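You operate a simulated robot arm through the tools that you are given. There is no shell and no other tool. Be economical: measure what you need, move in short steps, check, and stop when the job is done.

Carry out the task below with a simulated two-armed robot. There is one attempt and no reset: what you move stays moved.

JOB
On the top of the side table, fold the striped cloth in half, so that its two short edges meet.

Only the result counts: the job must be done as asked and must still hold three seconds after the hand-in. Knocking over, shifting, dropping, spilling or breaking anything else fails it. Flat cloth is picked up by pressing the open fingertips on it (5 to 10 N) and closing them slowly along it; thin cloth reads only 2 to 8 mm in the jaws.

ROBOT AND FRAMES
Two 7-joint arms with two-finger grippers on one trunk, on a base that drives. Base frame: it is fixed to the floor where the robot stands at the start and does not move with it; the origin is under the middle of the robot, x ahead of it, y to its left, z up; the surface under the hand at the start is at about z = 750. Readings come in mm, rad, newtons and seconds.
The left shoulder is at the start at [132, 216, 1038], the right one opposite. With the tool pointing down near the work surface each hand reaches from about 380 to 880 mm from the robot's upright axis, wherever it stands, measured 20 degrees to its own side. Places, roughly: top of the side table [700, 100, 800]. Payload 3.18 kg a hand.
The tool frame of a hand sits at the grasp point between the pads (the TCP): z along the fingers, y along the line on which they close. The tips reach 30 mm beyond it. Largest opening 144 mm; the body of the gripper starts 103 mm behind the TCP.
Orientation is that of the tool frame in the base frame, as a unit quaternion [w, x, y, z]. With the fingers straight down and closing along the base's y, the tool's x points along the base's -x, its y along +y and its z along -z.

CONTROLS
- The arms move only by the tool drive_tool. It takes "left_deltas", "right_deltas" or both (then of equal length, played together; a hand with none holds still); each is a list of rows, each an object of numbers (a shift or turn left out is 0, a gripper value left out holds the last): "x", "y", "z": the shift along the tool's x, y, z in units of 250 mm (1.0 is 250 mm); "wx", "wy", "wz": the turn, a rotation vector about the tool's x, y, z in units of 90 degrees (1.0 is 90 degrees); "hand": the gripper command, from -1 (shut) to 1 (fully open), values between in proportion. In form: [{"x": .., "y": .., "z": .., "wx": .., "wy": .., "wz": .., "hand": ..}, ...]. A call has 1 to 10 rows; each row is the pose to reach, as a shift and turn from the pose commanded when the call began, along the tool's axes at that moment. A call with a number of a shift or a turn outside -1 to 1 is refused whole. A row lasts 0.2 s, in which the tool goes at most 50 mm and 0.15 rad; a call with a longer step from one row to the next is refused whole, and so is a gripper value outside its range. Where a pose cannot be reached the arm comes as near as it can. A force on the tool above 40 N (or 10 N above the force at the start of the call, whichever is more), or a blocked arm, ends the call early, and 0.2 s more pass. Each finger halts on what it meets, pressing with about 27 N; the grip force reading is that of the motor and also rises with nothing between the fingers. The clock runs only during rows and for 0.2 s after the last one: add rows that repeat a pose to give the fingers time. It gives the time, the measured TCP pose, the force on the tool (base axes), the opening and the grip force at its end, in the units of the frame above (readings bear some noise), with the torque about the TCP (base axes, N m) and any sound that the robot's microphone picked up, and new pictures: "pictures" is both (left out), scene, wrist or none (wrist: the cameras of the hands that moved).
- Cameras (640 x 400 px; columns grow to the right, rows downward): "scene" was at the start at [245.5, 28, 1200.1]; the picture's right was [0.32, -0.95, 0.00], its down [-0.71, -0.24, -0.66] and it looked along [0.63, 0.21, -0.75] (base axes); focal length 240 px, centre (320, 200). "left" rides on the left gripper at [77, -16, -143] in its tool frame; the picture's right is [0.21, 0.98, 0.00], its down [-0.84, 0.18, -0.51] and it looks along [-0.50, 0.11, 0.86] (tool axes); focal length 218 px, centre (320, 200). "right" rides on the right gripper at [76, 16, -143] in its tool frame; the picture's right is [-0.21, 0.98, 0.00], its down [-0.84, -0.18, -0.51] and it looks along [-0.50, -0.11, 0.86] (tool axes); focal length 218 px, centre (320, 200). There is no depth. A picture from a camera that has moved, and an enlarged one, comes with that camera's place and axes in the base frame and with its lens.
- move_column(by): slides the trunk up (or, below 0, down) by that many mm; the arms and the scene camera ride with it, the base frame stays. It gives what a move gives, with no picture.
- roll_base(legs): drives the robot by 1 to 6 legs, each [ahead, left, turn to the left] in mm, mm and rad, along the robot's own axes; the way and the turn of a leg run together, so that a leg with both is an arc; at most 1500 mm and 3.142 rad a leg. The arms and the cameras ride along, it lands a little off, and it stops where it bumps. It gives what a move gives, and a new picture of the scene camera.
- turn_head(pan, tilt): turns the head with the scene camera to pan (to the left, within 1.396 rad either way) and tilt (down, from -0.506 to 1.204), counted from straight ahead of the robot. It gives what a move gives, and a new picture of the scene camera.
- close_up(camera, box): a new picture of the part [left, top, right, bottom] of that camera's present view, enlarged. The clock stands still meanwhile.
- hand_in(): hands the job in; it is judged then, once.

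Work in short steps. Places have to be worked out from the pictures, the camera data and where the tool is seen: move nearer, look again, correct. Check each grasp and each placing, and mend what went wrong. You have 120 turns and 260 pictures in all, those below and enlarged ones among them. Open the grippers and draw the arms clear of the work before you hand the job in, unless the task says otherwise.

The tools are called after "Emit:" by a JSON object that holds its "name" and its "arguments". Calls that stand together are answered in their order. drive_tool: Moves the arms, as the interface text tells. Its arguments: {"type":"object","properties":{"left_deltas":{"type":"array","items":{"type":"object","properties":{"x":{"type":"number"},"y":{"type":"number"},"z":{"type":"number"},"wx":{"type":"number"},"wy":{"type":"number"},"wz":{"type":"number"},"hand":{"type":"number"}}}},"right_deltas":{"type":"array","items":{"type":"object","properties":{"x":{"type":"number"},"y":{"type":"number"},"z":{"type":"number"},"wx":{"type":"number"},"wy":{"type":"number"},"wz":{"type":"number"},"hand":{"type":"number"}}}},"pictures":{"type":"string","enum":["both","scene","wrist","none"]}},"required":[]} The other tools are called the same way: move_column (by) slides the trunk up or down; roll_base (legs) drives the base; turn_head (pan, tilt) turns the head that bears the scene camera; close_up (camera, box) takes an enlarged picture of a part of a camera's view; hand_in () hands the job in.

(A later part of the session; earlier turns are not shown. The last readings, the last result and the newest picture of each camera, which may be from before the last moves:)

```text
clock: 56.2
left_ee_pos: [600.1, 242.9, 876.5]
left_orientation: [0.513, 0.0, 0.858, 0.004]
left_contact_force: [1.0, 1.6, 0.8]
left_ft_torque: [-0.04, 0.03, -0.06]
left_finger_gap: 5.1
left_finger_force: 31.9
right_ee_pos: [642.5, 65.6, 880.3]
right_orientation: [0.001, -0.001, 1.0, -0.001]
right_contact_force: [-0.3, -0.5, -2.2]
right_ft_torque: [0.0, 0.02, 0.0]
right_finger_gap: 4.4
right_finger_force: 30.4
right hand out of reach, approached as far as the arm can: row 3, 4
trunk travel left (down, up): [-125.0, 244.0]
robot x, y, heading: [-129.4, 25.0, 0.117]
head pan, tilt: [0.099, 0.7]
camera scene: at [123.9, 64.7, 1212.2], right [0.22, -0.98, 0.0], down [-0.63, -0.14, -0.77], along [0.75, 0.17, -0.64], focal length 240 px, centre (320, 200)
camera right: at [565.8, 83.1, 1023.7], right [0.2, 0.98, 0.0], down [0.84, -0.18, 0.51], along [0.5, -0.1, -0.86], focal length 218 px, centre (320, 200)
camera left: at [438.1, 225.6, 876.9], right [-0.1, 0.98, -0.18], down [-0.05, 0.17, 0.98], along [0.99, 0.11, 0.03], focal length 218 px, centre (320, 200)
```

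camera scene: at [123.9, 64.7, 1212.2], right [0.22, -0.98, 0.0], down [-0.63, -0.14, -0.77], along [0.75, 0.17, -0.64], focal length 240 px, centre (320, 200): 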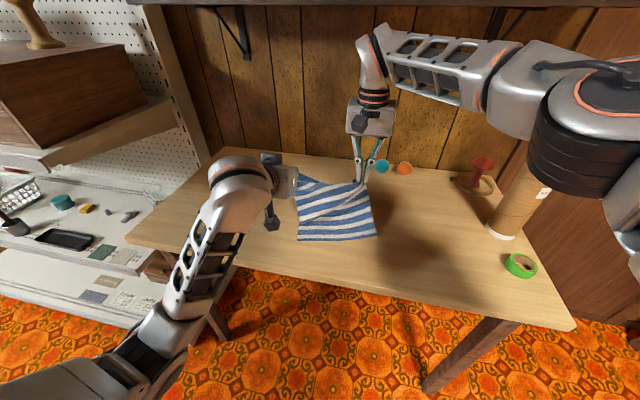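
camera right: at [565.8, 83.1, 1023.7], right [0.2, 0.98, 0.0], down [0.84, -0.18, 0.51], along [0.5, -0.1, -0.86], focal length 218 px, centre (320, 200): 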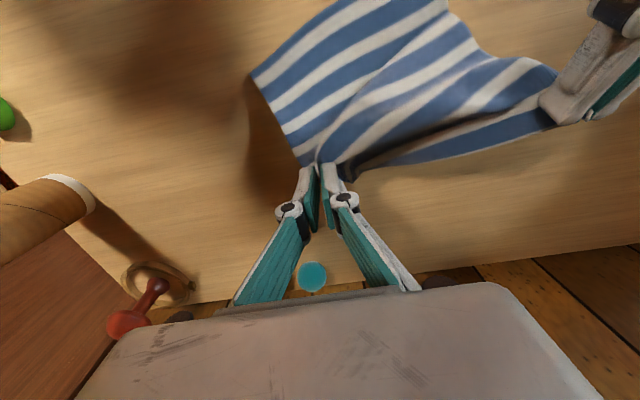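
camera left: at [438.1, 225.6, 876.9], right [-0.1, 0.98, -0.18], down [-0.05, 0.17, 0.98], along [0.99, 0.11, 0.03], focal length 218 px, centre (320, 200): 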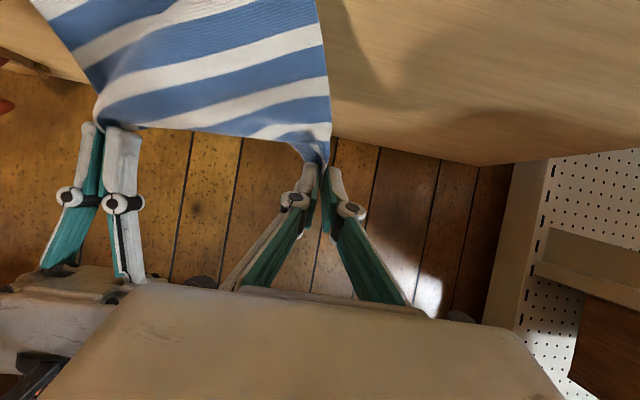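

The right arm is at its reach limit here. I tilt it and raise both hands ~50 mm so any tucks hang out, then reassess.

Emit:
{"name": "drive_tool", "arguments": {"left_deltas": [{"x": -0.044, "z": -0.024}, {"x": -0.088, "z": -0.047}, {"x": -0.132, "z": -0.07}, {"x": -0.176, "z": -0.094}, {"x": -0.176, "z": -0.094}], "right_deltas": [{"x": -0.01, "z": -0.05, "wy": -0.06}, {"x": -0.02, "z": -0.1, "wy": -0.13}, {"x": -0.03, "z": -0.15, "wy": -0.19}, {"x": -0.044, "z": -0.19, "wy": -0.25}, {"x": -0.044, "z": -0.19, "wy": -0.25}], "pictures": "both"}}

```text
clock: 57.4
left_ee_pos: [601.2, 244.1, 926.0]
left_orientation: [0.512, 0.0, 0.859, 0.003]
left_contact_force: [0.8, 0.5, -1.8]
left_ft_torque: [0.0, 0.03, -0.02]
left_finger_gap: 5.3
left_finger_force: 34.2
right_ee_pos: [653.7, 67.0, 927.4]
right_orientation: [0.196, -0.001, 0.981, 0.0]
right_contact_force: [-1.0, 0.5, 1.2]
right_ft_torque: [-0.01, -0.03, -0.01]
right_finger_gap: 1.7
right_finger_force: 30.8
trunk travel left (down, up): [-125.0, 244.0]
robot x, y, heading: [-126.9, 21.6, 0.117]
head pan, tilt: [0.099, 0.7]
camera scene: at [124.4, 64.6, 1211.9], right [0.22, -0.98, 0.0], down [-0.63, -0.14, -0.76], along [0.75, 0.17, -0.64], focal length 240 px, centre (320, 200)
camera right: at [528.7, 82.4, 1030.0], right [0.19, 0.98, 0.08], down [0.58, -0.18, 0.79], along [0.79, -0.1, -0.6], focal length 218 px, centre (320, 200)
camera left: at [439.8, 227.1, 926.4], right [-0.1, 0.98, -0.18], down [-0.05, 0.17, 0.98], along [0.99, 0.11, 0.03], focal length 218 px, centre (320, 200)
```

scene: 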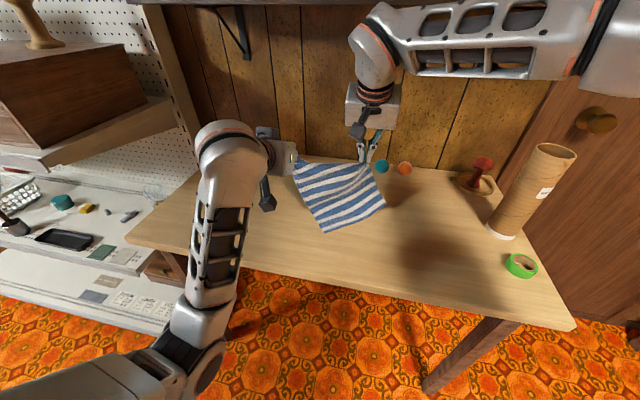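
right: 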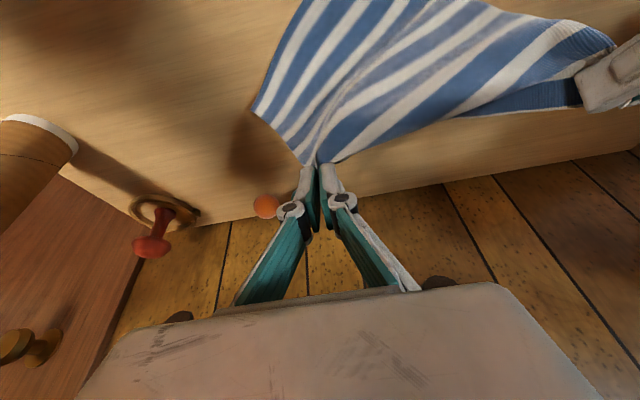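
left: 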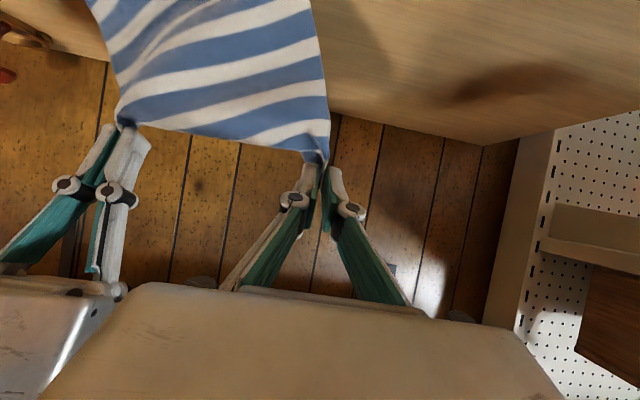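

Emit:
{"name": "close_up", "arguments": {"camera": "right", "box": [230, 0, 630, 200]}}

Emit:
{"name": "close_up", "arguments": {"camera": "scene", "box": [270, 130, 410, 240]}}

```text
1.60 times, centred on (430, 100) of right
camera zoom: at [528.7, 82.4, 1030.0], right [0.19, 0.98, 0.08], down [0.58, -0.18, 0.79], along [0.79, -0.1, -0.6], focal length 349 px, centre (144, 360)
```

zoom: 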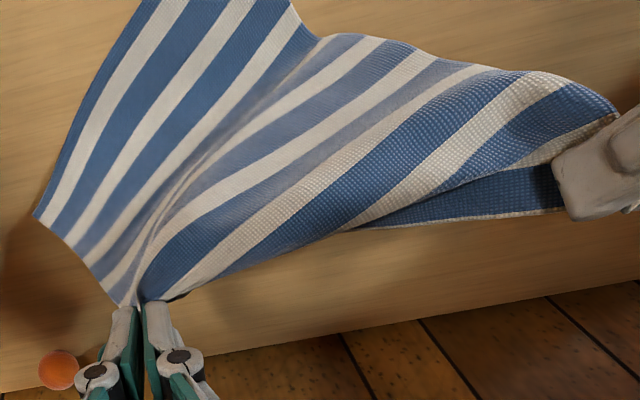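

```text
3.64 times, centred on (340, 185) of scene
camera zoom: at [124.4, 64.6, 1211.9], right [0.22, -0.98, 0.0], down [-0.63, -0.14, -0.76], along [0.75, 0.17, -0.64], focal length 874 px, centre (247, 254)
```

zoom: 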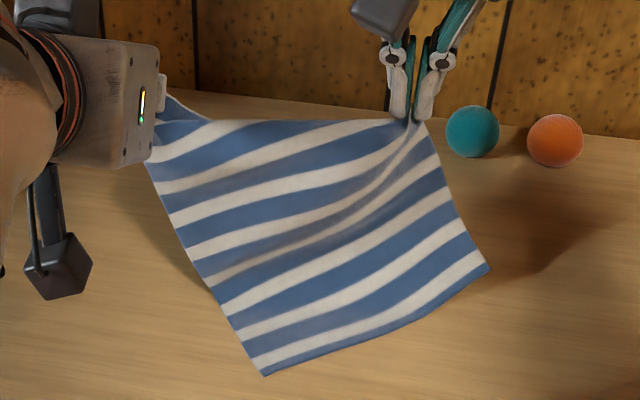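

The right hand pinched both layers, so it also holds the side edge at mid-length. I lower it and release, then use the left hand, which holds the proper corner, to pull the cloth open again.

Emit:
{"name": "drive_tool", "arguments": {"right_deltas": [{"x": 0.04, "z": 0.09}, {"x": 0.08, "z": 0.18}, {"x": 0.115, "z": 0.277}, {"x": 0.115, "z": 0.277, "hand": -0.6}, {"x": 0.115, "z": 0.277, "hand": -0.4}, {"x": 0.07, "z": 0.17, "hand": -0.4}, {"x": -0.02, "z": 0.0, "hand": -0.4}, {"x": -0.06, "z": -0.04, "hand": -0.4}], "left_deltas": [{}, {}, {}, {}, {}, {}, {}, {}], "pictures": "both"}}

```text
clock: 59.2
left_ee_pos: [601.3, 244.2, 925.8]
left_orientation: [0.513, -0.001, 0.859, 0.003]
left_contact_force: [0.6, -0.7, -0.5]
left_ft_torque: [-0.05, -0.04, -0.05]
left_finger_gap: 3.9
left_finger_force: 34.2
right_ee_pos: [665.0, 66.5, 942.4]
right_orientation: [0.196, -0.002, 0.981, -0.001]
right_contact_force: [-1.1, 0.2, 0.5]
right_ft_torque: [-0.04, 0.02, 0.01]
right_finger_gap: 43.1
right_finger_force: 0.0
trunk travel left (down, up): [-125.0, 244.0]
robot x, y, heading: [-128.1, 23.1, 0.12]
head pan, tilt: [0.099, 0.7]
camera scene: at [124.5, 64.5, 1211.9], right [0.22, -0.98, 0.0], down [-0.63, -0.14, -0.76], along [0.75, 0.17, -0.64], focal length 240 px, centre (320, 200)
camera right: at [540.7, 83.2, 1045.4], right [0.19, 0.98, 0.08], down [0.58, -0.18, 0.79], along [0.79, -0.1, -0.6], focal length 218 px, centre (320, 200)
camera left: at [439.9, 227.0, 926.2], right [-0.1, 0.98, -0.18], down [-0.05, 0.17, 0.98], along [0.99, 0.11, 0.03], focal length 218 px, centre (320, 200)
```

scene: 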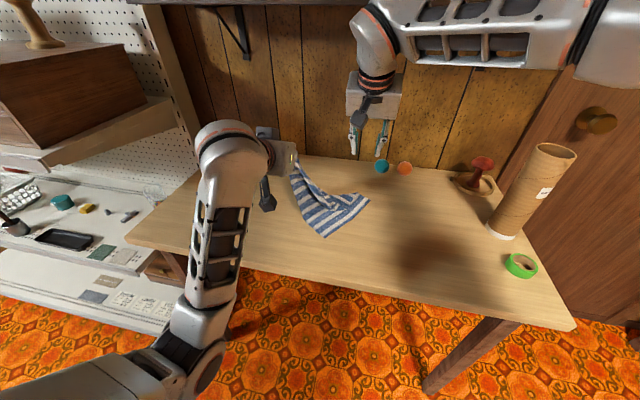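
right: 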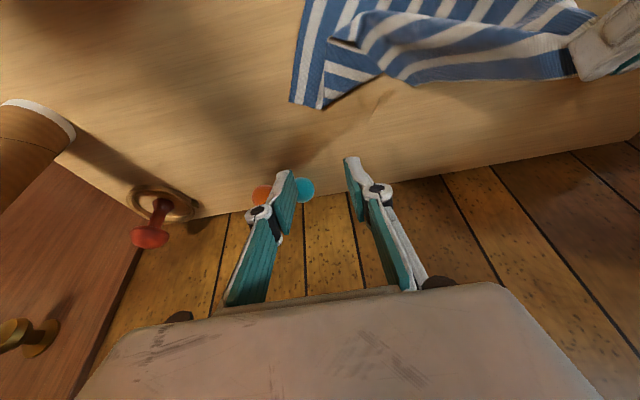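
left: 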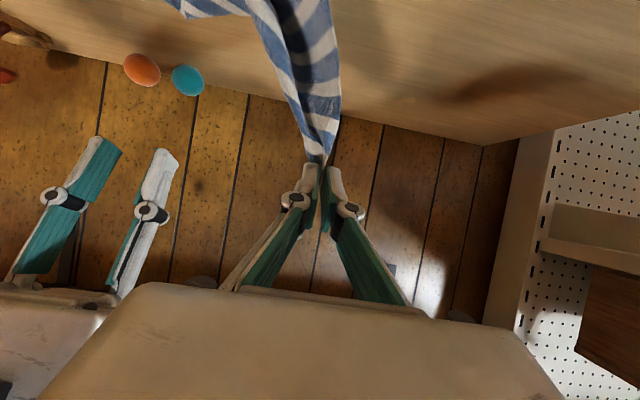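

Emit:
{"name": "close_up", "arguments": {"camera": "right", "box": [270, 0, 590, 120]}}

Emit:
{"name": "close_up", "arguments": {"camera": "scene", "box": [270, 140, 390, 245]}}

```text
2.00 times, centred on (430, 60) of right
camera zoom: at [540.7, 83.2, 1045.4], right [0.19, 0.98, 0.08], down [0.58, -0.18, 0.79], along [0.79, -0.1, -0.6], focal length 436 px, centre (100, 480)
```

zoom: 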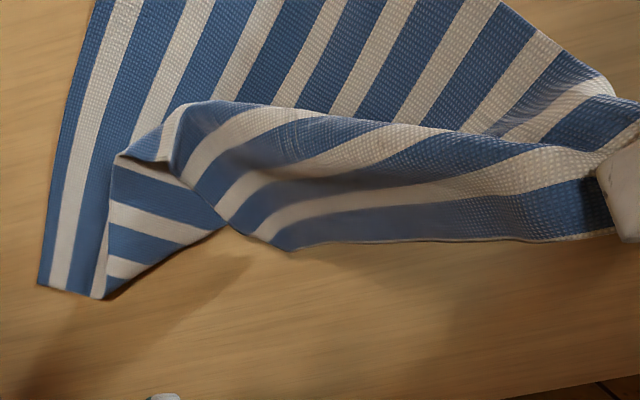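

```text
3.81 times, centred on (330, 192) of scene
camera zoom: at [124.5, 64.5, 1211.9], right [0.22, -0.98, 0.0], down [-0.63, -0.14, -0.76], along [0.75, 0.17, -0.64], focal length 915 px, centre (282, 229)
```

zoom: 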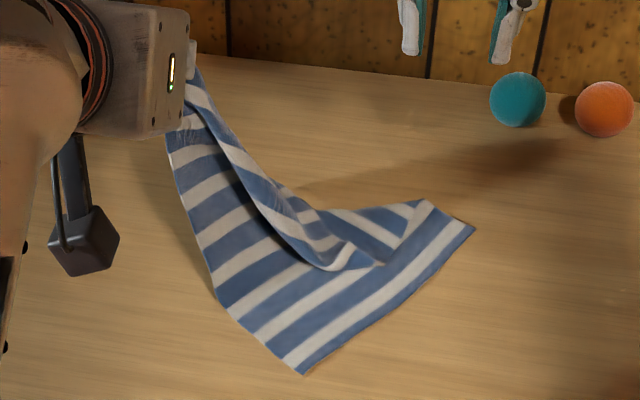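

I drag the flap corner with the left hand up and out toward the far left to unfold the cloth.

Emit:
{"name": "drive_tool", "arguments": {"left_deltas": [{"x": 0.01, "y": 0.04, "z": 0.11}, {"x": 0.02, "y": 0.09, "z": 0.22}, {"x": 0.03, "y": 0.135, "z": 0.33}, {"x": 0.04, "y": 0.18, "z": 0.44}, {"x": 0.053, "y": 0.224, "z": 0.545}, {"x": 0.15, "y": 0.224, "z": 0.6}, {"x": 0.23, "y": 0.224, "z": 0.64}, {"x": 0.23, "y": 0.224, "z": 0.64}], "pictures": "both"}}

```text
clock: 61.0
left_ee_pos: [713.9, 299.7, 799.4]
left_orientation: [0.514, -0.001, 0.858, 0.004]
left_contact_force: [-1.3, 0.6, 0.1]
left_ft_torque: [0.04, -0.03, -0.02]
left_finger_gap: 1.3
left_finger_force: 22.5
right_ee_pos: [665.4, 66.8, 943.6]
right_orientation: [0.197, -0.001, 0.98, -0.001]
right_contact_force: [-0.1, 0.2, -0.4]
right_ft_torque: [0.01, 0.0, -0.03]
right_finger_gap: 43.3
right_finger_force: 0.3
trunk travel left (down, up): [-125.0, 244.0]
robot x, y, heading: [-125.7, 23.3, 0.119]
head pan, tilt: [0.099, 0.7]
camera scene: at [123.8, 64.5, 1212.3], right [0.22, -0.98, 0.0], down [-0.63, -0.14, -0.77], along [0.75, 0.17, -0.64], focal length 240 px, centre (320, 200)
camera left: at [552.2, 282.7, 800.4], right [-0.1, 0.98, -0.18], down [-0.05, 0.17, 0.98], along [0.99, 0.11, 0.03], focal length 218 px, centre (320, 200)
```

scene: 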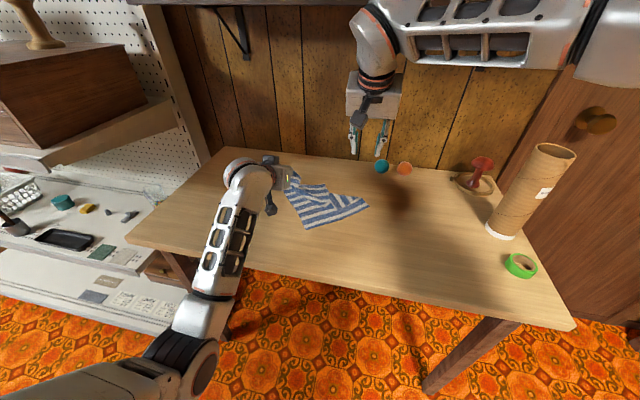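
left: 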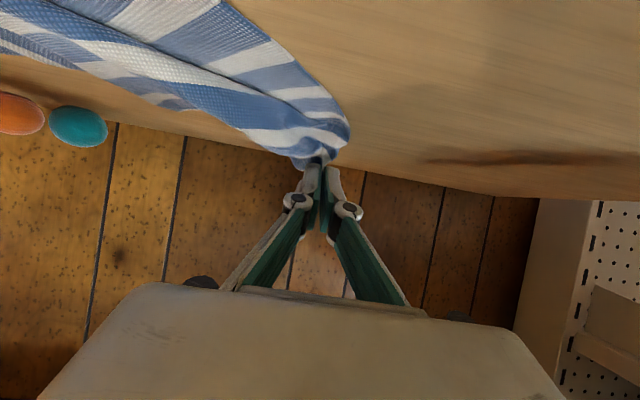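

Emit:
{"name": "close_up", "arguments": {"camera": "scene", "box": [265, 165, 385, 240]}}

Emit:
{"name": "close_up", "arguments": {"camera": "right", "box": [200, 0, 640, 220]}}

```text
5.33 times, centred on (325, 202) of scene
camera zoom: at [123.8, 64.5, 1212.3], right [0.22, -0.98, 0.0], down [-0.63, -0.14, -0.77], along [0.75, 0.17, -0.64], focal length 1281 px, centre (293, 187)
```

zoom: 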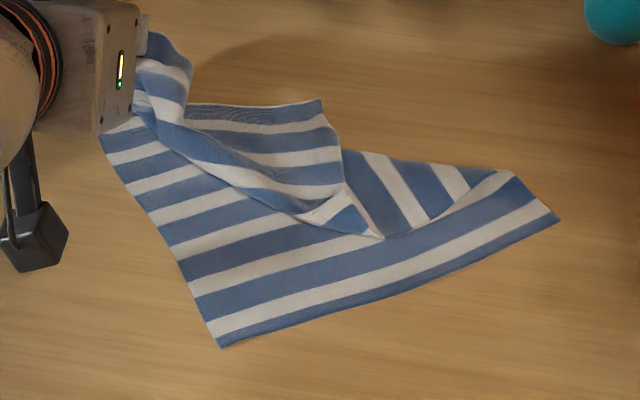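

```text
1.45 times, centred on (420, 110) of right
camera zoom: at [540.0, 83.3, 1046.2], right [0.19, 0.98, 0.08], down [0.58, -0.18, 0.79], along [0.79, -0.1, -0.6], focal length 318 px, centre (174, 331)
```

zoom: 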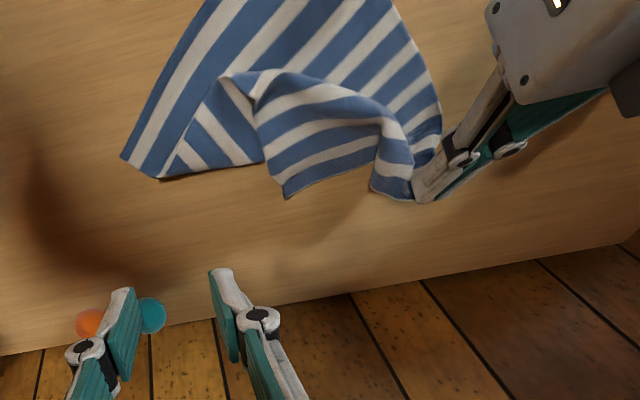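

The flap's right corner now lies free on bare table at about (745, 188). It's out of right-hand reach from here, so I lay down and release the left corner, back the left hand off, then drive forward.

Emit:
{"name": "drive_tool", "arguments": {"left_deltas": [{"x": 0.03, "z": 0.016}, {"x": 0.06, "z": 0.03}, {"x": 0.06, "z": 0.03, "hand": -0.8}, {"x": 0.06, "z": 0.03, "hand": -0.5}, {"x": 0.06, "z": 0.03, "hand": -0.3}, {"x": 0.03, "z": -0.1, "hand": -0.3}, {"x": -0.05, "z": -0.28, "hand": -0.3}, {"x": -0.15, "z": -0.42, "hand": -0.3}, {"x": -0.25, "z": -0.56, "hand": -0.3}], "pictures": "scene"}}

```text
clock: 63.0
left_ee_pos: [619.7, 310.8, 913.0]
left_orientation: [0.508, 0.01, 0.861, 0.028]
left_contact_force: [-0.1, -0.3, -0.2]
left_ft_torque: [0.01, 0.05, -0.05]
left_finger_gap: 50.3
left_finger_force: 0.0
right_ee_pos: [665.1, 66.9, 943.8]
right_orientation: [0.197, -0.002, 0.98, 0.0]
right_contact_force: [0.3, 0.0, 0.8]
right_ft_torque: [-0.03, 0.02, 0.04]
right_finger_gap: 43.1
right_finger_force: 0.1
trunk travel left (down, up): [-125.0, 244.0]
robot x, y, heading: [-125.5, 25.8, 0.119]
head pan, tilt: [0.099, 0.7]
camera scene: at [123.8, 65.1, 1212.2], right [0.22, -0.98, 0.0], down [-0.63, -0.14, -0.77], along [0.75, 0.17, -0.64], focal length 240 px, centre (320, 200)
```

scene: 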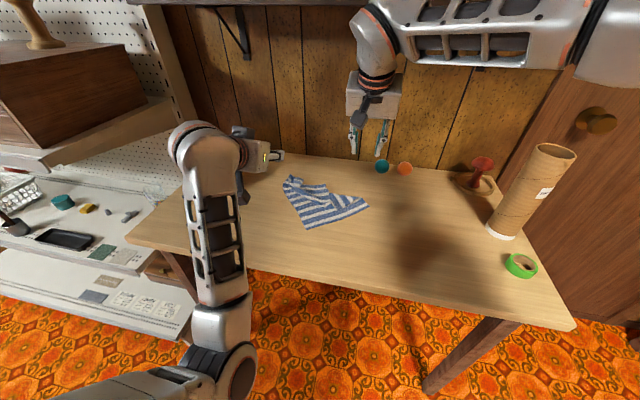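

I level both hands and retract them to a safe mid position before driving forward.

Emit:
{"name": "drive_tool", "arguments": {"left_deltas": [{"x": 0.038, "y": 0.01, "z": -0.036, "wx": 0.005, "wy": 0.085, "wz": -0.002}, {"x": 0.076, "y": 0.02, "z": -0.072, "wx": 0.01, "wy": 0.17, "wz": -0.004}, {"x": 0.114, "y": 0.03, "z": -0.109, "wx": 0.015, "wy": 0.255, "wz": -0.006}, {"x": 0.152, "y": 0.04, "z": -0.145, "wx": 0.02, "wy": 0.34, "wz": -0.007}, {"x": 0.19, "y": 0.05, "z": -0.18, "wx": 0.024, "wy": 0.425, "wz": -0.008}, {"x": 0.228, "y": 0.06, "z": -0.217, "wx": 0.028, "wy": 0.51, "wz": -0.01}, {"x": 0.266, "y": 0.07, "z": -0.254, "wx": 0.033, "wy": 0.595, "wz": -0.012}, {"x": 0.304, "y": 0.08, "z": -0.29, "wx": 0.037, "wy": 0.678, "wz": -0.013}], "right_deltas": [{"x": 0.07, "y": -0.0135, "z": 0.006, "wy": 0.031}, {"x": 0.14, "y": -0.027, "z": 0.011, "wy": 0.062}, {"x": 0.21, "y": -0.04, "z": 0.017, "wy": 0.094}, {"x": 0.28, "y": -0.054, "z": 0.022, "wy": 0.125}, {"x": 0.35, "y": -0.067, "z": 0.028, "wy": 0.156}, {"x": 0.42, "y": -0.08, "z": 0.034, "wy": 0.187}, {"x": 0.49, "y": -0.094, "z": 0.04, "wy": 0.22}, {"x": 0.56, "y": -0.108, "z": 0.045, "wy": 0.25}], "pictures": "none"}}

Emit:
{"name": "roll_base", "arguments": {"legs": [[150, -18, 0]]}}

```text
clock: 63.9
left_ee_pos: [581.9, 260.5, 935.3]
left_orientation: [0.341, 0.084, 0.934, 0.059]
left_contact_force: [0.7, 0.6, -0.5]
left_ft_torque: [-0.06, -0.01, 0.0]
left_finger_gap: 50.1
left_finger_force: 0.0
left hand out of reach, approached as far as the arm can: row 4
right_ee_pos: [614.7, 55.7, 917.8]
right_orientation: [0.118, -0.002, 0.993, -0.001]
right_contact_force: [-0.1, 0.3, -1.1]
right_ft_torque: [-0.06, -0.03, 0.02]
right_finger_gap: 43.1
right_finger_force: 0.2
trunk travel left (down, up): [-125.0, 244.0]
robot x, y, heading: [-130.1, 26.4, 0.117]
head pan, tilt: [0.099, 0.7]
stopped in row 4 (left hand): the arm was blocked; the commanded pose is now the measured one
```

```text
clock: 65.3
left_ee_pos: [737.5, 262.8, 926.1]
left_orientation: [0.335, 0.082, 0.937, 0.059]
left_contact_force: [-0.1, -0.5, -0.1]
left_ft_torque: [-0.02, 0.0, -0.02]
left_finger_gap: 50.5
left_finger_force: 0.0
right_ee_pos: [771.0, 55.3, 903.1]
right_orientation: [0.108, 0.0, 0.994, -0.003]
right_contact_force: [-1.2, -0.3, 0.7]
right_ft_torque: [-0.04, -0.03, 0.01]
right_finger_gap: 43.1
right_finger_force: 0.0
trunk travel left (down, up): [-125.0, 244.0]
robot x, y, heading: [21.1, 21.0, 0.117]
head pan, tilt: [0.099, 0.7]
camera scene: at [282.3, 66.4, 1209.3], right [0.22, -0.98, 0.0], down [-0.63, -0.14, -0.76], along [0.74, 0.17, -0.65], focal length 240 px, centre (320, 200)
```

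scene: 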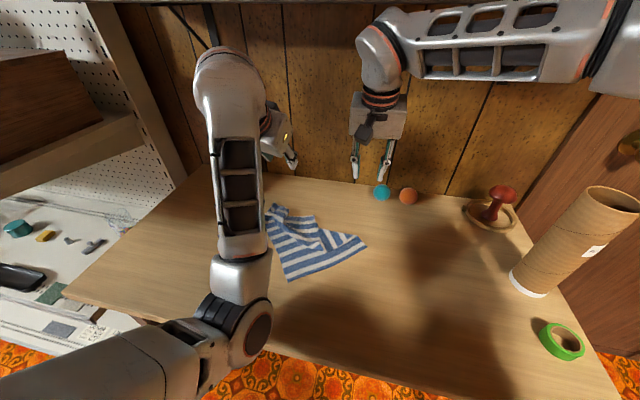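

The left retract was cut short, so both hands are now far forward under the shelf. I back up a little right away and look.

Emit:
{"name": "roll_base", "arguments": {"legs": [[-70, 8, 0]]}}

Emit:
{"name": "turn_head", "arguments": {"pan": 0.1, "tilt": 0.2}}

```text
clock: 66.3
left_ee_pos: [662.1, 261.8, 933.3]
left_orientation: [0.34, 0.083, 0.935, 0.06]
left_contact_force: [0.8, -0.1, -0.3]
left_ft_torque: [0.0, 0.0, -0.01]
left_finger_gap: 50.6
left_finger_force: 0.0
right_ee_pos: [695.6, 55.1, 912.1]
right_orientation: [0.113, -0.001, 0.994, -0.001]
right_contact_force: [-0.1, 0.5, 0.5]
right_ft_torque: [0.0, -0.02, 0.0]
right_finger_gap: 43.2
right_finger_force: 0.2
trunk travel left (down, up): [-125.0, 244.0]
robot x, y, heading: [-48.1, 26.3, 0.12]
head pan, tilt: [0.099, 0.7]
camera scene: at [203.9, 64.3, 1212.4], right [0.22, -0.98, 0.0], down [-0.63, -0.14, -0.77], along [0.75, 0.17, -0.64], focal length 240 px, centre (320, 200)
```

scene: 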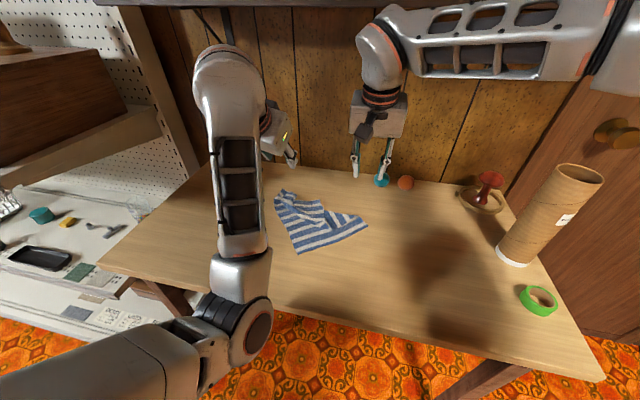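

```text
clock: 67.3
left_ee_pos: [662.1, 261.7, 934.9]
left_orientation: [0.339, 0.082, 0.935, 0.062]
left_contact_force: [0.5, -0.4, -0.9]
left_ft_torque: [0.0, -0.02, 0.03]
left_finger_gap: 50.4
left_finger_force: 0.1
right_ee_pos: [695.6, 54.3, 911.5]
right_orientation: [0.114, -0.002, 0.993, -0.001]
right_contact_force: [0.0, -0.1, -0.2]
right_ft_torque: [-0.02, 0.0, -0.01]
right_finger_gap: 43.3
right_finger_force: 0.1
trunk travel left (down, up): [-125.0, 244.0]
robot x, y, heading: [-46.2, 18.2, 0.116]
head pan, tilt: [0.099, 0.201]
camera scene: at [212.6, 66.1, 1257.4], right [0.22, -0.98, 0.0], down [-0.2, -0.04, -0.98], along [0.96, 0.21, -0.2], focal length 240 px, centre (320, 200)
```

scene: 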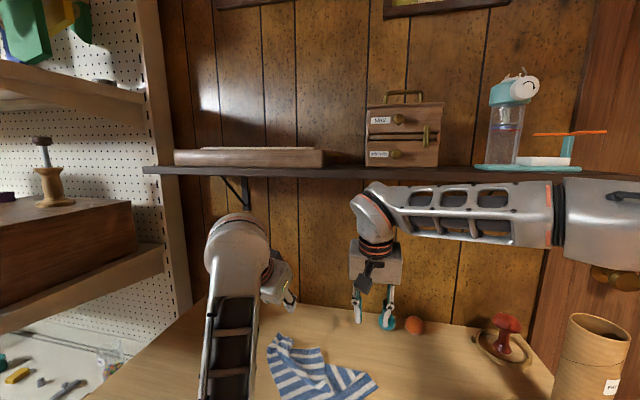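

The shelf contents look unmoved. I bring the left hand down, outward and level in small steps, on its own.

Emit:
{"name": "drive_tool", "arguments": {"left_deltas": [{"x": 0.05, "y": 0.028, "z": 0.031, "wx": 0.012, "wy": 0.07, "wz": -0.017}, {"x": 0.1, "y": 0.055, "z": 0.062, "wx": 0.025, "wy": 0.14, "wz": -0.034}, {"x": 0.15, "y": 0.083, "z": 0.093, "wx": 0.038, "wy": 0.21, "wz": -0.05}, {"x": 0.2, "y": 0.11, "z": 0.124, "wx": 0.052, "wy": 0.29, "wz": -0.07}, {"x": 0.25, "y": 0.138, "z": 0.155, "wx": 0.066, "wy": 0.365, "wz": -0.089}, {"x": 0.3, "y": 0.166, "z": 0.186, "wx": 0.081, "wy": 0.442, "wz": -0.107}, {"x": 0.3, "y": 0.166, "z": 0.186, "wx": 0.081, "wy": 0.442, "wz": -0.107}], "pictures": "none"}}

Emit:
{"name": "turn_head", "arguments": {"pan": 0.3, "tilt": 0.6}}

```text
clock: 68.0
left_ee_pos: [680.7, 268.2, 905.8]
left_orientation: [0.221, 0.099, 0.964, 0.106]
left_contact_force: [0.1, -0.2, 0.2]
left_ft_torque: [0.01, -0.03, 0.01]
left_finger_gap: 50.3
left_finger_force: 0.1
left hand out of reach, approached as far as the arm can: row 2, 3
right_ee_pos: [695.1, 54.7, 912.3]
right_orientation: [0.114, -0.001, 0.994, -0.001]
right_contact_force: [-0.5, -1.0, 0.5]
right_ft_torque: [-0.01, 0.01, -0.02]
right_finger_gap: 43.3
right_finger_force: 0.0
trunk travel left (down, up): [-125.0, 244.0]
robot x, y, heading: [-49.6, 22.7, 0.117]
head pan, tilt: [0.099, 0.201]
stopped in row 3 (left hand): the arm was blocked; the commanded pose is now the measured one
```

```text
clock: 68.9
left_ee_pos: [680.3, 267.8, 906.2]
left_orientation: [0.22, 0.098, 0.965, 0.106]
left_contact_force: [-0.1, -0.5, 1.0]
left_ft_torque: [0.02, 0.01, -0.03]
left_finger_gap: 50.4
left_finger_force: 0.0
right_ee_pos: [694.8, 54.3, 912.3]
right_orientation: [0.114, 0.0, 0.994, -0.002]
right_contact_force: [0.4, 1.1, -0.1]
right_ft_torque: [-0.02, -0.01, 0.0]
right_finger_gap: 43.2
right_finger_force: 0.1
trunk travel left (down, up): [-125.0, 244.0]
robot x, y, heading: [-49.1, 22.9, 0.125]
head pan, tilt: [0.3, 0.6]
camera scene: at [202.3, 81.8, 1220.8], right [0.41, -0.91, 0.0], down [-0.52, -0.23, -0.83], along [0.75, 0.34, -0.56], focal length 240 px, centre (320, 200)
```

scene: 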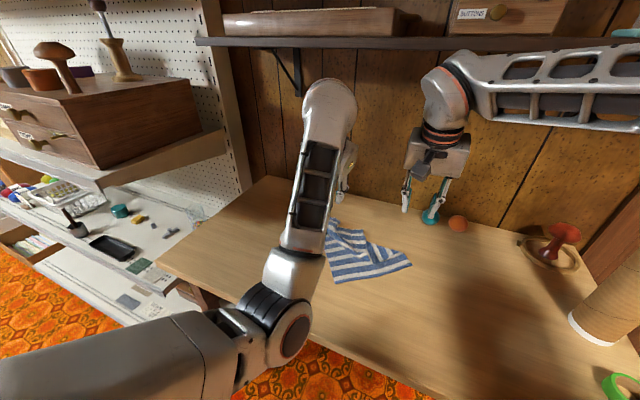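

The left arm has swung into an awkward elbow configuration. I retrace the way it came: back toward the body at the 62° tilt, then reduce the tilt from there.

Emit:
{"name": "drive_tool", "arguments": {"left_deltas": [{"x": 0.096, "y": -0.028, "z": -0.002, "wx": 0.009, "wy": -0.067, "wz": -0.03}, {"x": 0.193, "y": -0.055, "z": -0.004, "wx": 0.018, "wy": -0.133, "wz": -0.06}, {"x": 0.289, "y": -0.083, "z": -0.006, "wx": 0.027, "wy": -0.2, "wz": -0.09}, {"x": 0.385, "y": -0.11, "z": -0.008, "wx": 0.035, "wy": -0.267, "wz": -0.12}, {"x": 0.48, "y": -0.138, "z": -0.01, "wx": 0.044, "wy": -0.333, "wz": -0.15}, {"x": 0.578, "y": -0.166, "z": -0.012, "wx": 0.053, "wy": -0.4, "wz": -0.18}, {"x": 0.578, "y": -0.166, "z": -0.012, "wx": 0.053, "wy": -0.4, "wz": -0.18}], "pictures": "scene"}}

```text
clock: 70.5
left_ee_pos: [547.8, 274.2, 844.7]
left_orientation: [0.519, -0.003, 0.855, 0.014]
left_contact_force: [0.0, 0.2, -0.2]
left_ft_torque: [0.02, 0.0, 0.01]
left_finger_gap: 50.5
left_finger_force: 0.1
right_ee_pos: [694.7, 54.6, 911.8]
right_orientation: [0.114, 0.0, 0.993, -0.003]
right_contact_force: [0.1, 1.1, -0.1]
right_ft_torque: [0.03, 0.01, 0.02]
right_finger_gap: 42.9
right_finger_force: 0.0
trunk travel left (down, up): [-125.0, 244.0]
robot x, y, heading: [-49.6, 24.0, 0.121]
head pan, tilt: [0.3, 0.6]
camera scene: at [202.3, 81.9, 1220.7], right [0.41, -0.91, 0.0], down [-0.52, -0.23, -0.83], along [0.75, 0.34, -0.56], focal length 240 px, centre (320, 200)
```

scene: 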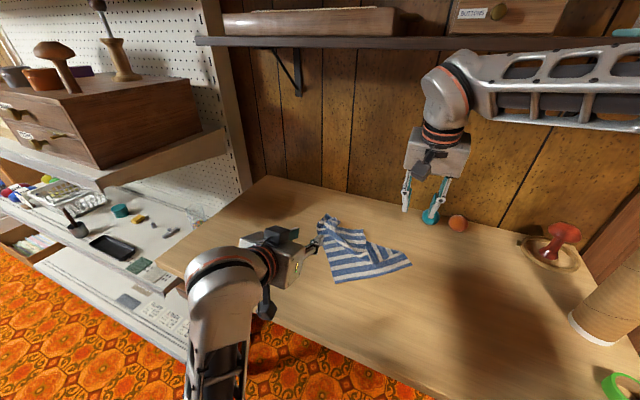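

Reached. Now I move left and reduce the tilt gradually.

Emit:
{"name": "drive_tool", "arguments": {"left_deltas": [{"x": 0.012, "y": 0.1, "z": -0.023}, {"x": 0.025, "y": 0.19, "z": -0.046}, {"x": 0.038, "y": 0.28, "z": -0.07}, {"x": 0.01, "y": 0.28, "z": -0.085, "wy": 0.08}, {"x": -0.02, "y": 0.28, "z": -0.1, "wy": 0.16}, {"x": -0.045, "y": 0.28, "z": -0.115, "wy": 0.25}, {"x": -0.068, "y": 0.28, "z": -0.127, "wy": 0.34}, {"x": -0.068, "y": 0.28, "z": -0.127, "wy": 0.34}], "pictures": "scene"}}

```text
clock: 72.5
left_ee_pos: [557.5, 377.3, 802.3]
left_orientation: [0.261, -0.002, 0.963, 0.063]
left_contact_force: [0.1, -0.2, -1.1]
left_ft_torque: [0.02, 0.0, 0.02]
left_finger_gap: 50.2
left_finger_force: 0.1
left hand out of reach, approached as far as the arm can: row 2, 3, 6, 7, 8
right_ee_pos: [694.5, 54.2, 913.3]
right_orientation: [0.114, -0.001, 0.993, -0.002]
right_contact_force: [0.2, -0.1, -1.4]
right_ft_torque: [0.0, -0.01, -0.02]
right_finger_gap: 43.2
right_finger_force: 0.1
trunk travel left (down, up): [-125.0, 244.0]
robot x, y, heading: [-48.8, 25.2, 0.121]
head pan, tilt: [0.3, 0.6]
stopped in row 8 (left hand): the arm was blocked; the commanded pose is now the measured one
camera scene: at [202.4, 82.0, 1220.6], right [0.41, -0.91, 0.0], down [-0.52, -0.23, -0.82], along [0.75, 0.34, -0.57], focal length 240 px, centre (320, 200)
```

scene: 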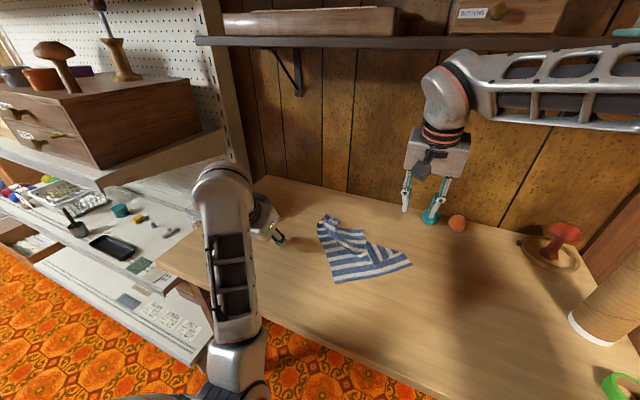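

The left elbow is still low and inward. I raise the hand toward its starting pose height and level it there.

Emit:
{"name": "drive_tool", "arguments": {"left_deltas": [{"x": -0.05, "z": -0.1}, {"x": -0.1, "z": -0.2}, {"x": -0.14, "z": -0.3}, {"x": -0.18, "z": -0.4}, {"x": -0.22, "z": -0.48}, {"x": -0.25, "z": -0.52, "wy": 0.06}, {"x": -0.25, "z": -0.52, "wy": 0.13}, {"x": -0.25, "z": -0.52, "wy": 0.2}, {"x": -0.25, "z": -0.52, "wy": 0.27}, {"x": -0.25, "z": -0.52, "wy": 0.33}], "pictures": "scene"}}

```text
clock: 73.1
left_ee_pos: [558.6, 427.2, 832.2]
left_orientation: [0.246, -0.008, 0.96, 0.132]
left_contact_force: [0.1, -0.1, -0.1]
left_ft_torque: [0.03, -0.04, 0.01]
left_finger_gap: 50.5
left_finger_force: 0.0
left hand out of reach, approached as far as the arm can: row 1, 2, 3
right_ee_pos: [694.5, 55.2, 912.2]
right_orientation: [0.114, -0.001, 0.993, -0.003]
right_contact_force: [0.3, 0.3, 0.0]
right_ft_torque: [-0.04, 0.0, 0.01]
right_finger_gap: 43.2
right_finger_force: 0.1
trunk travel left (down, up): [-125.0, 244.0]
robot x, y, heading: [-46.0, 23.2, 0.121]
head pan, tilt: [0.3, 0.6]
stopped in row 3 (left hand): the arm was blocked; the commanded pose is now the measured one
camera scene: at [202.2, 82.2, 1220.6], right [0.41, -0.91, 0.0], down [-0.52, -0.23, -0.83], along [0.75, 0.34, -0.56], focal length 240 px, centre (320, 200)
```

scene: 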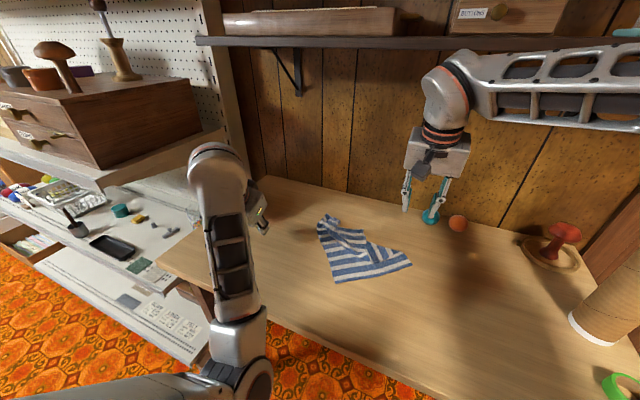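

Emit:
{"name": "turn_head", "arguments": {"pan": 0.5, "tilt": 1.1}}

```text
clock: 74.1
left_ee_pos: [558.4, 426.0, 830.4]
left_orientation: [0.244, -0.008, 0.961, 0.132]
left_contact_force: [0.1, -0.1, -0.7]
left_ft_torque: [-0.02, 0.04, 0.02]
left_finger_gap: 50.3
left_finger_force: 0.0
right_ee_pos: [695.6, 55.0, 912.5]
right_orientation: [0.114, 0.0, 0.993, -0.002]
right_contact_force: [0.3, 0.4, -0.4]
right_ft_torque: [-0.02, -0.01, -0.01]
right_finger_gap: 43.1
right_finger_force: 0.0
trunk travel left (down, up): [-125.0, 244.0]
robot x, y, heading: [-47.5, 23.3, 0.122]
head pan, tilt: [0.499, 1.1]
camera scene: at [173.0, 82.6, 1182.2], right [0.58, -0.81, 0.0], down [-0.72, -0.52, -0.45], along [0.37, 0.26, -0.89], focal length 240 px, centre (320, 200)
```

scene: 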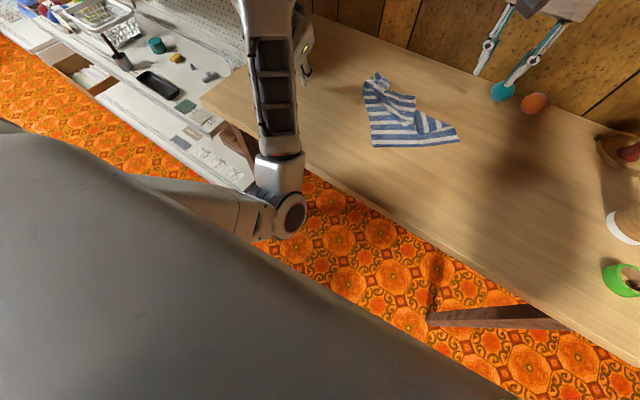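

The left elbow is now in a low, elbow-down posture, usable with tilted fingers. I retract and level the right hand before driving forward.

Emit:
{"name": "drive_tool", "arguments": {"right_deltas": [{"x": 0.13, "z": 0.01, "wy": 0.03}, {"x": 0.26, "z": 0.02, "wy": 0.06}, {"x": 0.39, "z": 0.03, "wy": 0.09}, {"x": 0.52, "z": 0.05, "wy": 0.12}, {"x": 0.63, "z": 0.06, "wy": 0.145}, {"x": 0.63, "z": 0.06, "wy": 0.145}], "pictures": "none"}}

Emit:
{"name": "turn_head", "arguments": {"pan": 0.2, "tilt": 0.75}}

```text
clock: 75.5
left_ee_pos: [558.3, 426.5, 829.9]
left_orientation: [0.244, -0.008, 0.961, 0.131]
left_contact_force: [0.6, -0.1, 0.2]
left_ft_torque: [0.01, 0.03, -0.01]
left_finger_gap: 50.0
left_finger_force: 0.1
right_ee_pos: [544.1, 53.2, 861.0]
right_orientation: [0.0, -0.001, 1.0, -0.001]
right_contact_force: [0.0, 0.5, -0.2]
right_ft_torque: [-0.02, 0.01, 0.01]
right_finger_gap: 43.1
right_finger_force: 0.1
trunk travel left (down, up): [-125.0, 244.0]
robot x, y, heading: [-50.3, 22.9, 0.117]
head pan, tilt: [0.499, 1.1]
```

```text
clock: 76.3
left_ee_pos: [557.9, 426.7, 830.5]
left_orientation: [0.245, -0.008, 0.96, 0.132]
left_contact_force: [1.3, 0.2, -0.3]
left_ft_torque: [0.03, 0.03, 0.01]
left_finger_gap: 50.8
left_finger_force: 0.0
right_ee_pos: [544.8, 53.1, 861.0]
right_orientation: [-0.001, -0.001, 1.0, -0.001]
right_contact_force: [0.3, -1.2, -0.1]
right_ft_torque: [0.02, 0.01, -0.05]
right_finger_gap: 43.1
right_finger_force: 0.1
trunk travel left (down, up): [-125.0, 244.0]
robot x, y, heading: [-48.5, 19.5, 0.119]
head pan, tilt: [0.201, 0.75]
camera scene: at [200.1, 72.1, 1207.8], right [0.32, -0.95, 0.0], down [-0.65, -0.22, -0.73], along [0.69, 0.23, -0.68], focal length 240 px, centre (320, 200)
```

scene: 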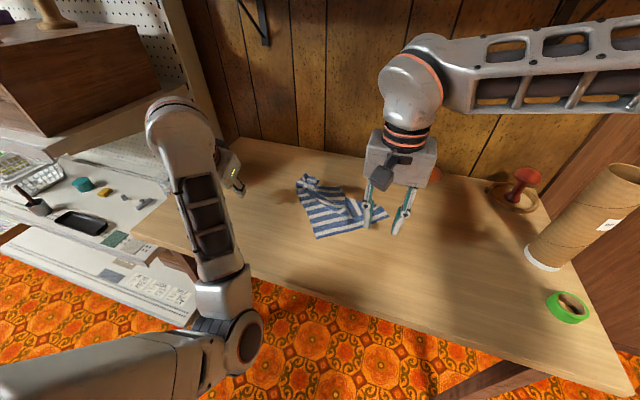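

I drive forward ~105 mm so the right hand can reach the free flap corner.

Emit:
{"name": "roll_base", "arguments": {"legs": [[106, -12, 0]]}}

Emit:
{"name": "close_up", "arguments": {"camera": "scene", "box": [240, 180, 400, 290]}}

Emit:
{"name": "close_up", "arguments": {"camera": "right", "box": [200, 0, 640, 240]}}

```text
clock: 77.6
left_ee_pos: [639.3, 430.9, 825.9]
left_orientation: [0.236, -0.012, 0.962, 0.133]
left_contact_force: [-0.3, 0.3, -0.2]
left_ft_torque: [0.0, -0.01, -0.01]
left_finger_gap: 50.4
left_finger_force: 0.1
right_ee_pos: [636.7, 61.2, 872.4]
right_orientation: [0.01, -0.008, 1.0, 0.001]
right_contact_force: [0.5, -0.1, -0.1]
right_ft_torque: [0.01, 0.0, -0.02]
right_finger_gap: 43.1
right_finger_force: 0.1
trunk travel left (down, up): [-125.0, 244.0]
robot x, y, heading: [51.1, 23.7, 0.137]
head pan, tilt: [0.201, 0.75]
stopped in leg 1: the robot was blocked; the commanded pose is now the measured one
camera scene: at [286.7, 72.4, 1212.5], right [0.33, -0.94, 0.0], down [-0.64, -0.22, -0.74], along [0.7, 0.24, -0.67], focal length 240 px, centre (320, 200)
```

scene: 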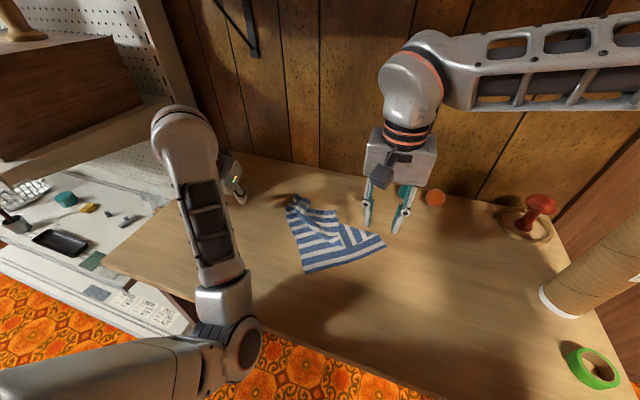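

```text
3.64 times, centred on (320, 235) of scene
camera zoom: at [286.7, 72.4, 1212.5], right [0.33, -0.94, 0.0], down [-0.64, -0.22, -0.74], along [0.7, 0.24, -0.67], focal length 874 px, centre (320, 73)
```

zoom: 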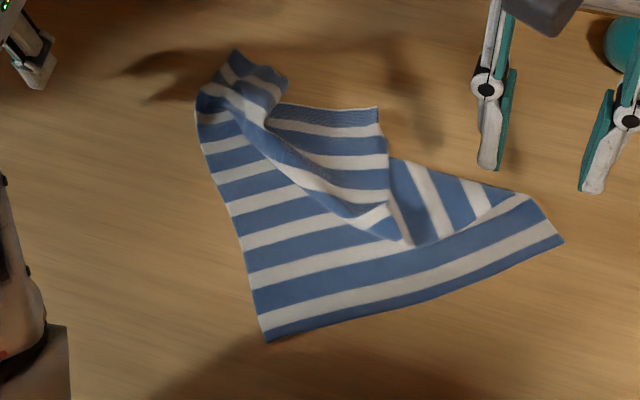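

```text
1.45 times, centred on (420, 120) of right
camera zoom: at [557.1, 76.0, 1014.1], right [0.19, 0.98, 0.0], down [0.84, -0.17, 0.52], along [0.51, -0.1, -0.85], focal length 318 px, centre (174, 316)
```

zoom: 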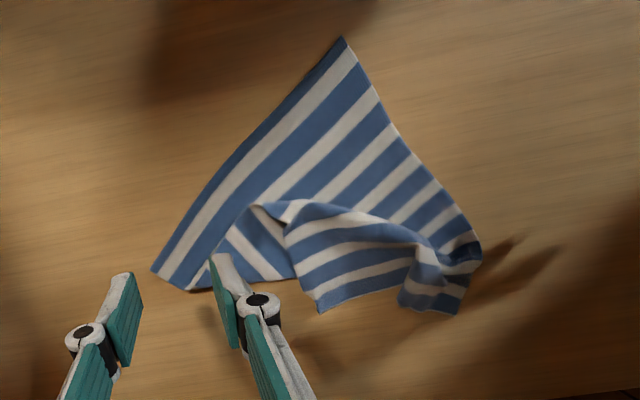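

The robot bumped (probably the left elbow at the table edge), so I back off 15 mm to relieve it.

Emit:
{"name": "roll_base", "arguments": {"legs": [[-15, 0, -0.015]]}}

```text
clock: 78.4
left_ee_pos: [637.9, 422.5, 810.4]
left_orientation: [0.227, -0.004, 0.965, 0.129]
left_contact_force: [-0.3, -0.3, -1.1]
left_ft_torque: [0.0, -0.02, 0.02]
left_finger_gap: 50.6
left_finger_force: 0.1
right_ee_pos: [629.7, 50.7, 860.5]
right_orientation: [0.0, 0.0, 1.0, -0.002]
right_contact_force: [-0.2, -0.9, 0.0]
right_ft_torque: [0.0, 0.02, -0.03]
right_finger_gap: 43.2
right_finger_force: 0.0
trunk travel left (down, up): [-125.0, 244.0]
robot x, y, heading: [39.2, 21.1, 0.118]
head pan, tilt: [0.201, 0.75]
camera scene: at [286.4, 70.1, 1207.3], right [0.31, -0.95, 0.0], down [-0.65, -0.21, -0.73], along [0.7, 0.23, -0.68], focal length 240 px, centre (320, 200)
```

scene: 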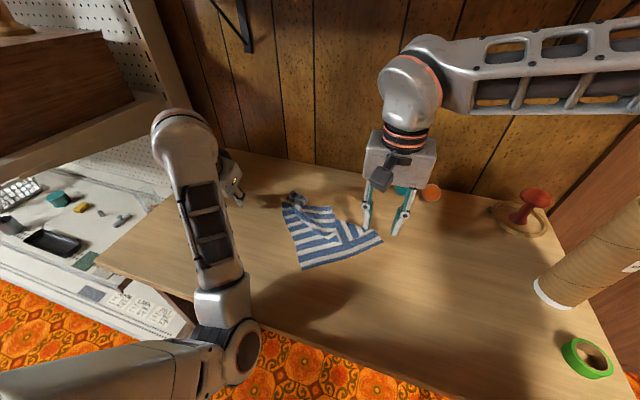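

Relieved. Now I reach the right hand to above the free corner, at about (740, 185).

Emit:
{"name": "drive_tool", "arguments": {"right_deltas": [{"x": -0.07, "y": 0.11, "z": 0.03}, {"x": -0.14, "y": 0.22, "z": 0.06}, {"x": -0.22, "y": 0.33, "z": 0.1}, {"x": -0.3, "y": 0.44, "z": 0.14}, {"x": -0.37, "y": 0.54, "z": 0.18}, {"x": -0.4, "y": 0.556, "z": 0.2}], "pictures": "wrist"}}

```text
clock: 79.7
left_ee_pos: [639.4, 422.6, 813.4]
left_orientation: [0.229, -0.004, 0.965, 0.131]
left_contact_force: [0.2, -0.5, -0.8]
left_ft_torque: [0.02, 0.01, 0.01]
left_finger_gap: 50.4
left_finger_force: 0.0
right_ee_pos: [794.0, 106.5, 836.9]
right_orientation: [0.0, 0.083, 0.996, 0.03]
right_contact_force: [1.0, -0.4, -0.8]
right_ft_torque: [0.0, -0.02, 0.0]
right_finger_gap: 43.2
right_finger_force: 0.0
trunk travel left (down, up): [-125.0, 244.0]
robot x, y, heading: [38.8, 17.6, 0.115]
head pan, tilt: [0.201, 0.75]
stopped in row 6 (right hand): the arm was blocked; the commanded pose is now the measured one
camera right: at [721.9, 128.0, 981.0], right [0.37, 0.93, 0.06], down [0.8, -0.35, 0.49], along [0.48, -0.14, -0.87], focal length 218 px, centre (320, 200)
```

right: 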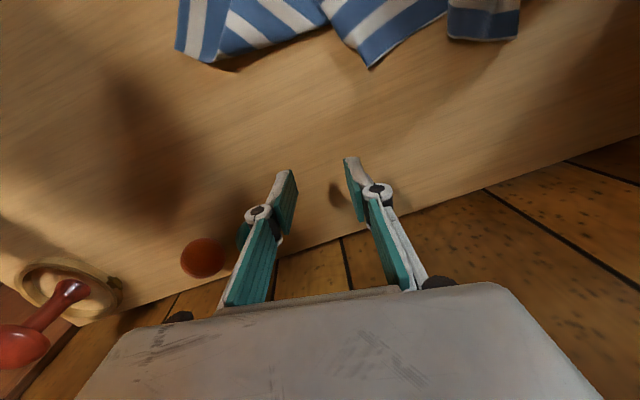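

The right arm hits a joint limit that far across. I retract it clear; the left hand can reach this region better.

Emit:
{"name": "drive_tool", "arguments": {"right_deltas": [{"x": 0.1, "y": -0.03, "z": -0.02}, {"x": 0.22, "y": -0.1, "z": -0.05}, {"x": 0.34, "y": -0.2, "z": -0.08}, {"x": 0.45, "y": -0.33, "z": -0.11}, {"x": 0.53, "y": -0.47, "z": -0.14}, {"x": 0.6, "y": -0.61, "z": -0.16}, {"x": 0.6, "y": -0.61, "z": -0.16}], "pictures": "none"}}

Emit:
{"name": "close_up", "arguments": {"camera": "left", "box": [0, 0, 640, 400]}}

```text
clock: 81.3
left_ee_pos: [640.8, 422.2, 812.8]
left_orientation: [0.229, -0.004, 0.965, 0.13]
left_contact_force: [-0.8, 0.3, 0.7]
left_ft_torque: [-0.04, 0.02, -0.01]
left_finger_gap: 50.6
left_finger_force: 0.1
right_ee_pos: [617.9, -20.1, 869.7]
right_orientation: [0.0, 0.081, 0.996, 0.028]
right_contact_force: [-0.4, 0.4, -1.3]
right_ft_torque: [-0.01, 0.0, -0.01]
right_finger_gap: 43.4
right_finger_force: 0.1
trunk travel left (down, up): [-125.0, 244.0]
robot x, y, heading: [40.6, 22.1, 0.111]
head pan, tilt: [0.201, 0.75]
```

```text
1.00 times, centred on (320, 200) of left (not enlarged: the box is as wide or as high as the picture)
camera zoom: at [509.7, 373.4, 898.8], right [-0.25, 0.96, 0.15], down [0.52, 0.0, 0.85], along [0.82, 0.3, -0.5], focal length 218 px, centre (320, 200)
```

zoom: 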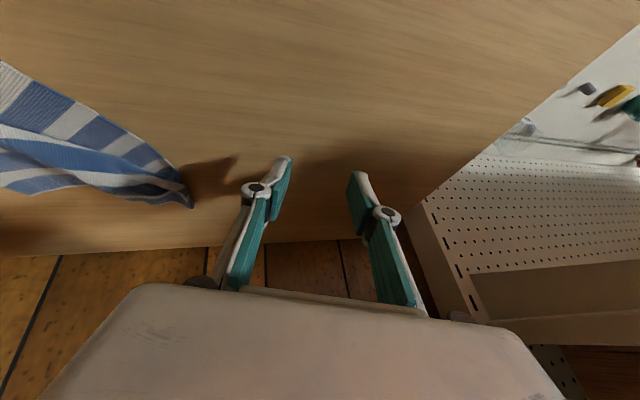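

The cloth lies rotated with one side folded. Its near-right corner, at about (667, 37), is easy for the right hand, so I'll grip it and drag the cloth toward the robot, straightening it into comfortable reach.

Emit:
{"name": "drive_tool", "arguments": {"right_deltas": [{"x": -0.04, "y": 0.07, "z": 0.07, "wx": 0.009, "wz": -0.026}, {"x": -0.08, "y": 0.15, "z": 0.15, "wx": 0.018, "wz": -0.052}, {"x": -0.12, "y": 0.22, "z": 0.22, "wx": 0.027, "wz": -0.078}, {"x": -0.16, "y": 0.294, "z": 0.28, "wx": 0.036, "wz": -0.104}, {"x": -0.16, "y": 0.294, "z": 0.28, "wx": 0.036, "wz": -0.104}], "pictures": "wrist"}}

```text
clock: 82.5
left_ee_pos: [640.0, 422.6, 813.6]
left_orientation: [0.23, -0.005, 0.965, 0.13]
left_contact_force: [0.8, -0.3, 0.4]
left_ft_torque: [0.03, 0.0, 0.02]
left_finger_gap: 50.5
left_finger_force: 0.1
right_ee_pos: [670.5, 50.5, 802.6]
right_orientation: [0.001, -0.003, 1.0, 0.001]
right_contact_force: [-0.3, -0.2, -0.1]
right_ft_torque: [0.04, -0.01, 0.03]
right_finger_gap: 43.2
right_finger_force: 0.1
trunk travel left (down, up): [-125.0, 244.0]
robot x, y, heading: [42.7, 19.0, 0.119]
head pan, tilt: [0.201, 0.75]
camera right: at [594.7, 67.7, 946.5], right [0.2, 0.98, 0.0], down [0.84, -0.18, 0.51], along [0.5, -0.1, -0.86], focal length 218 px, centre (320, 200)
```

right: 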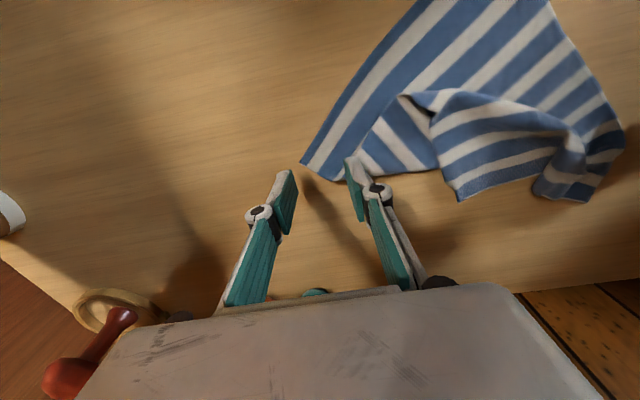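

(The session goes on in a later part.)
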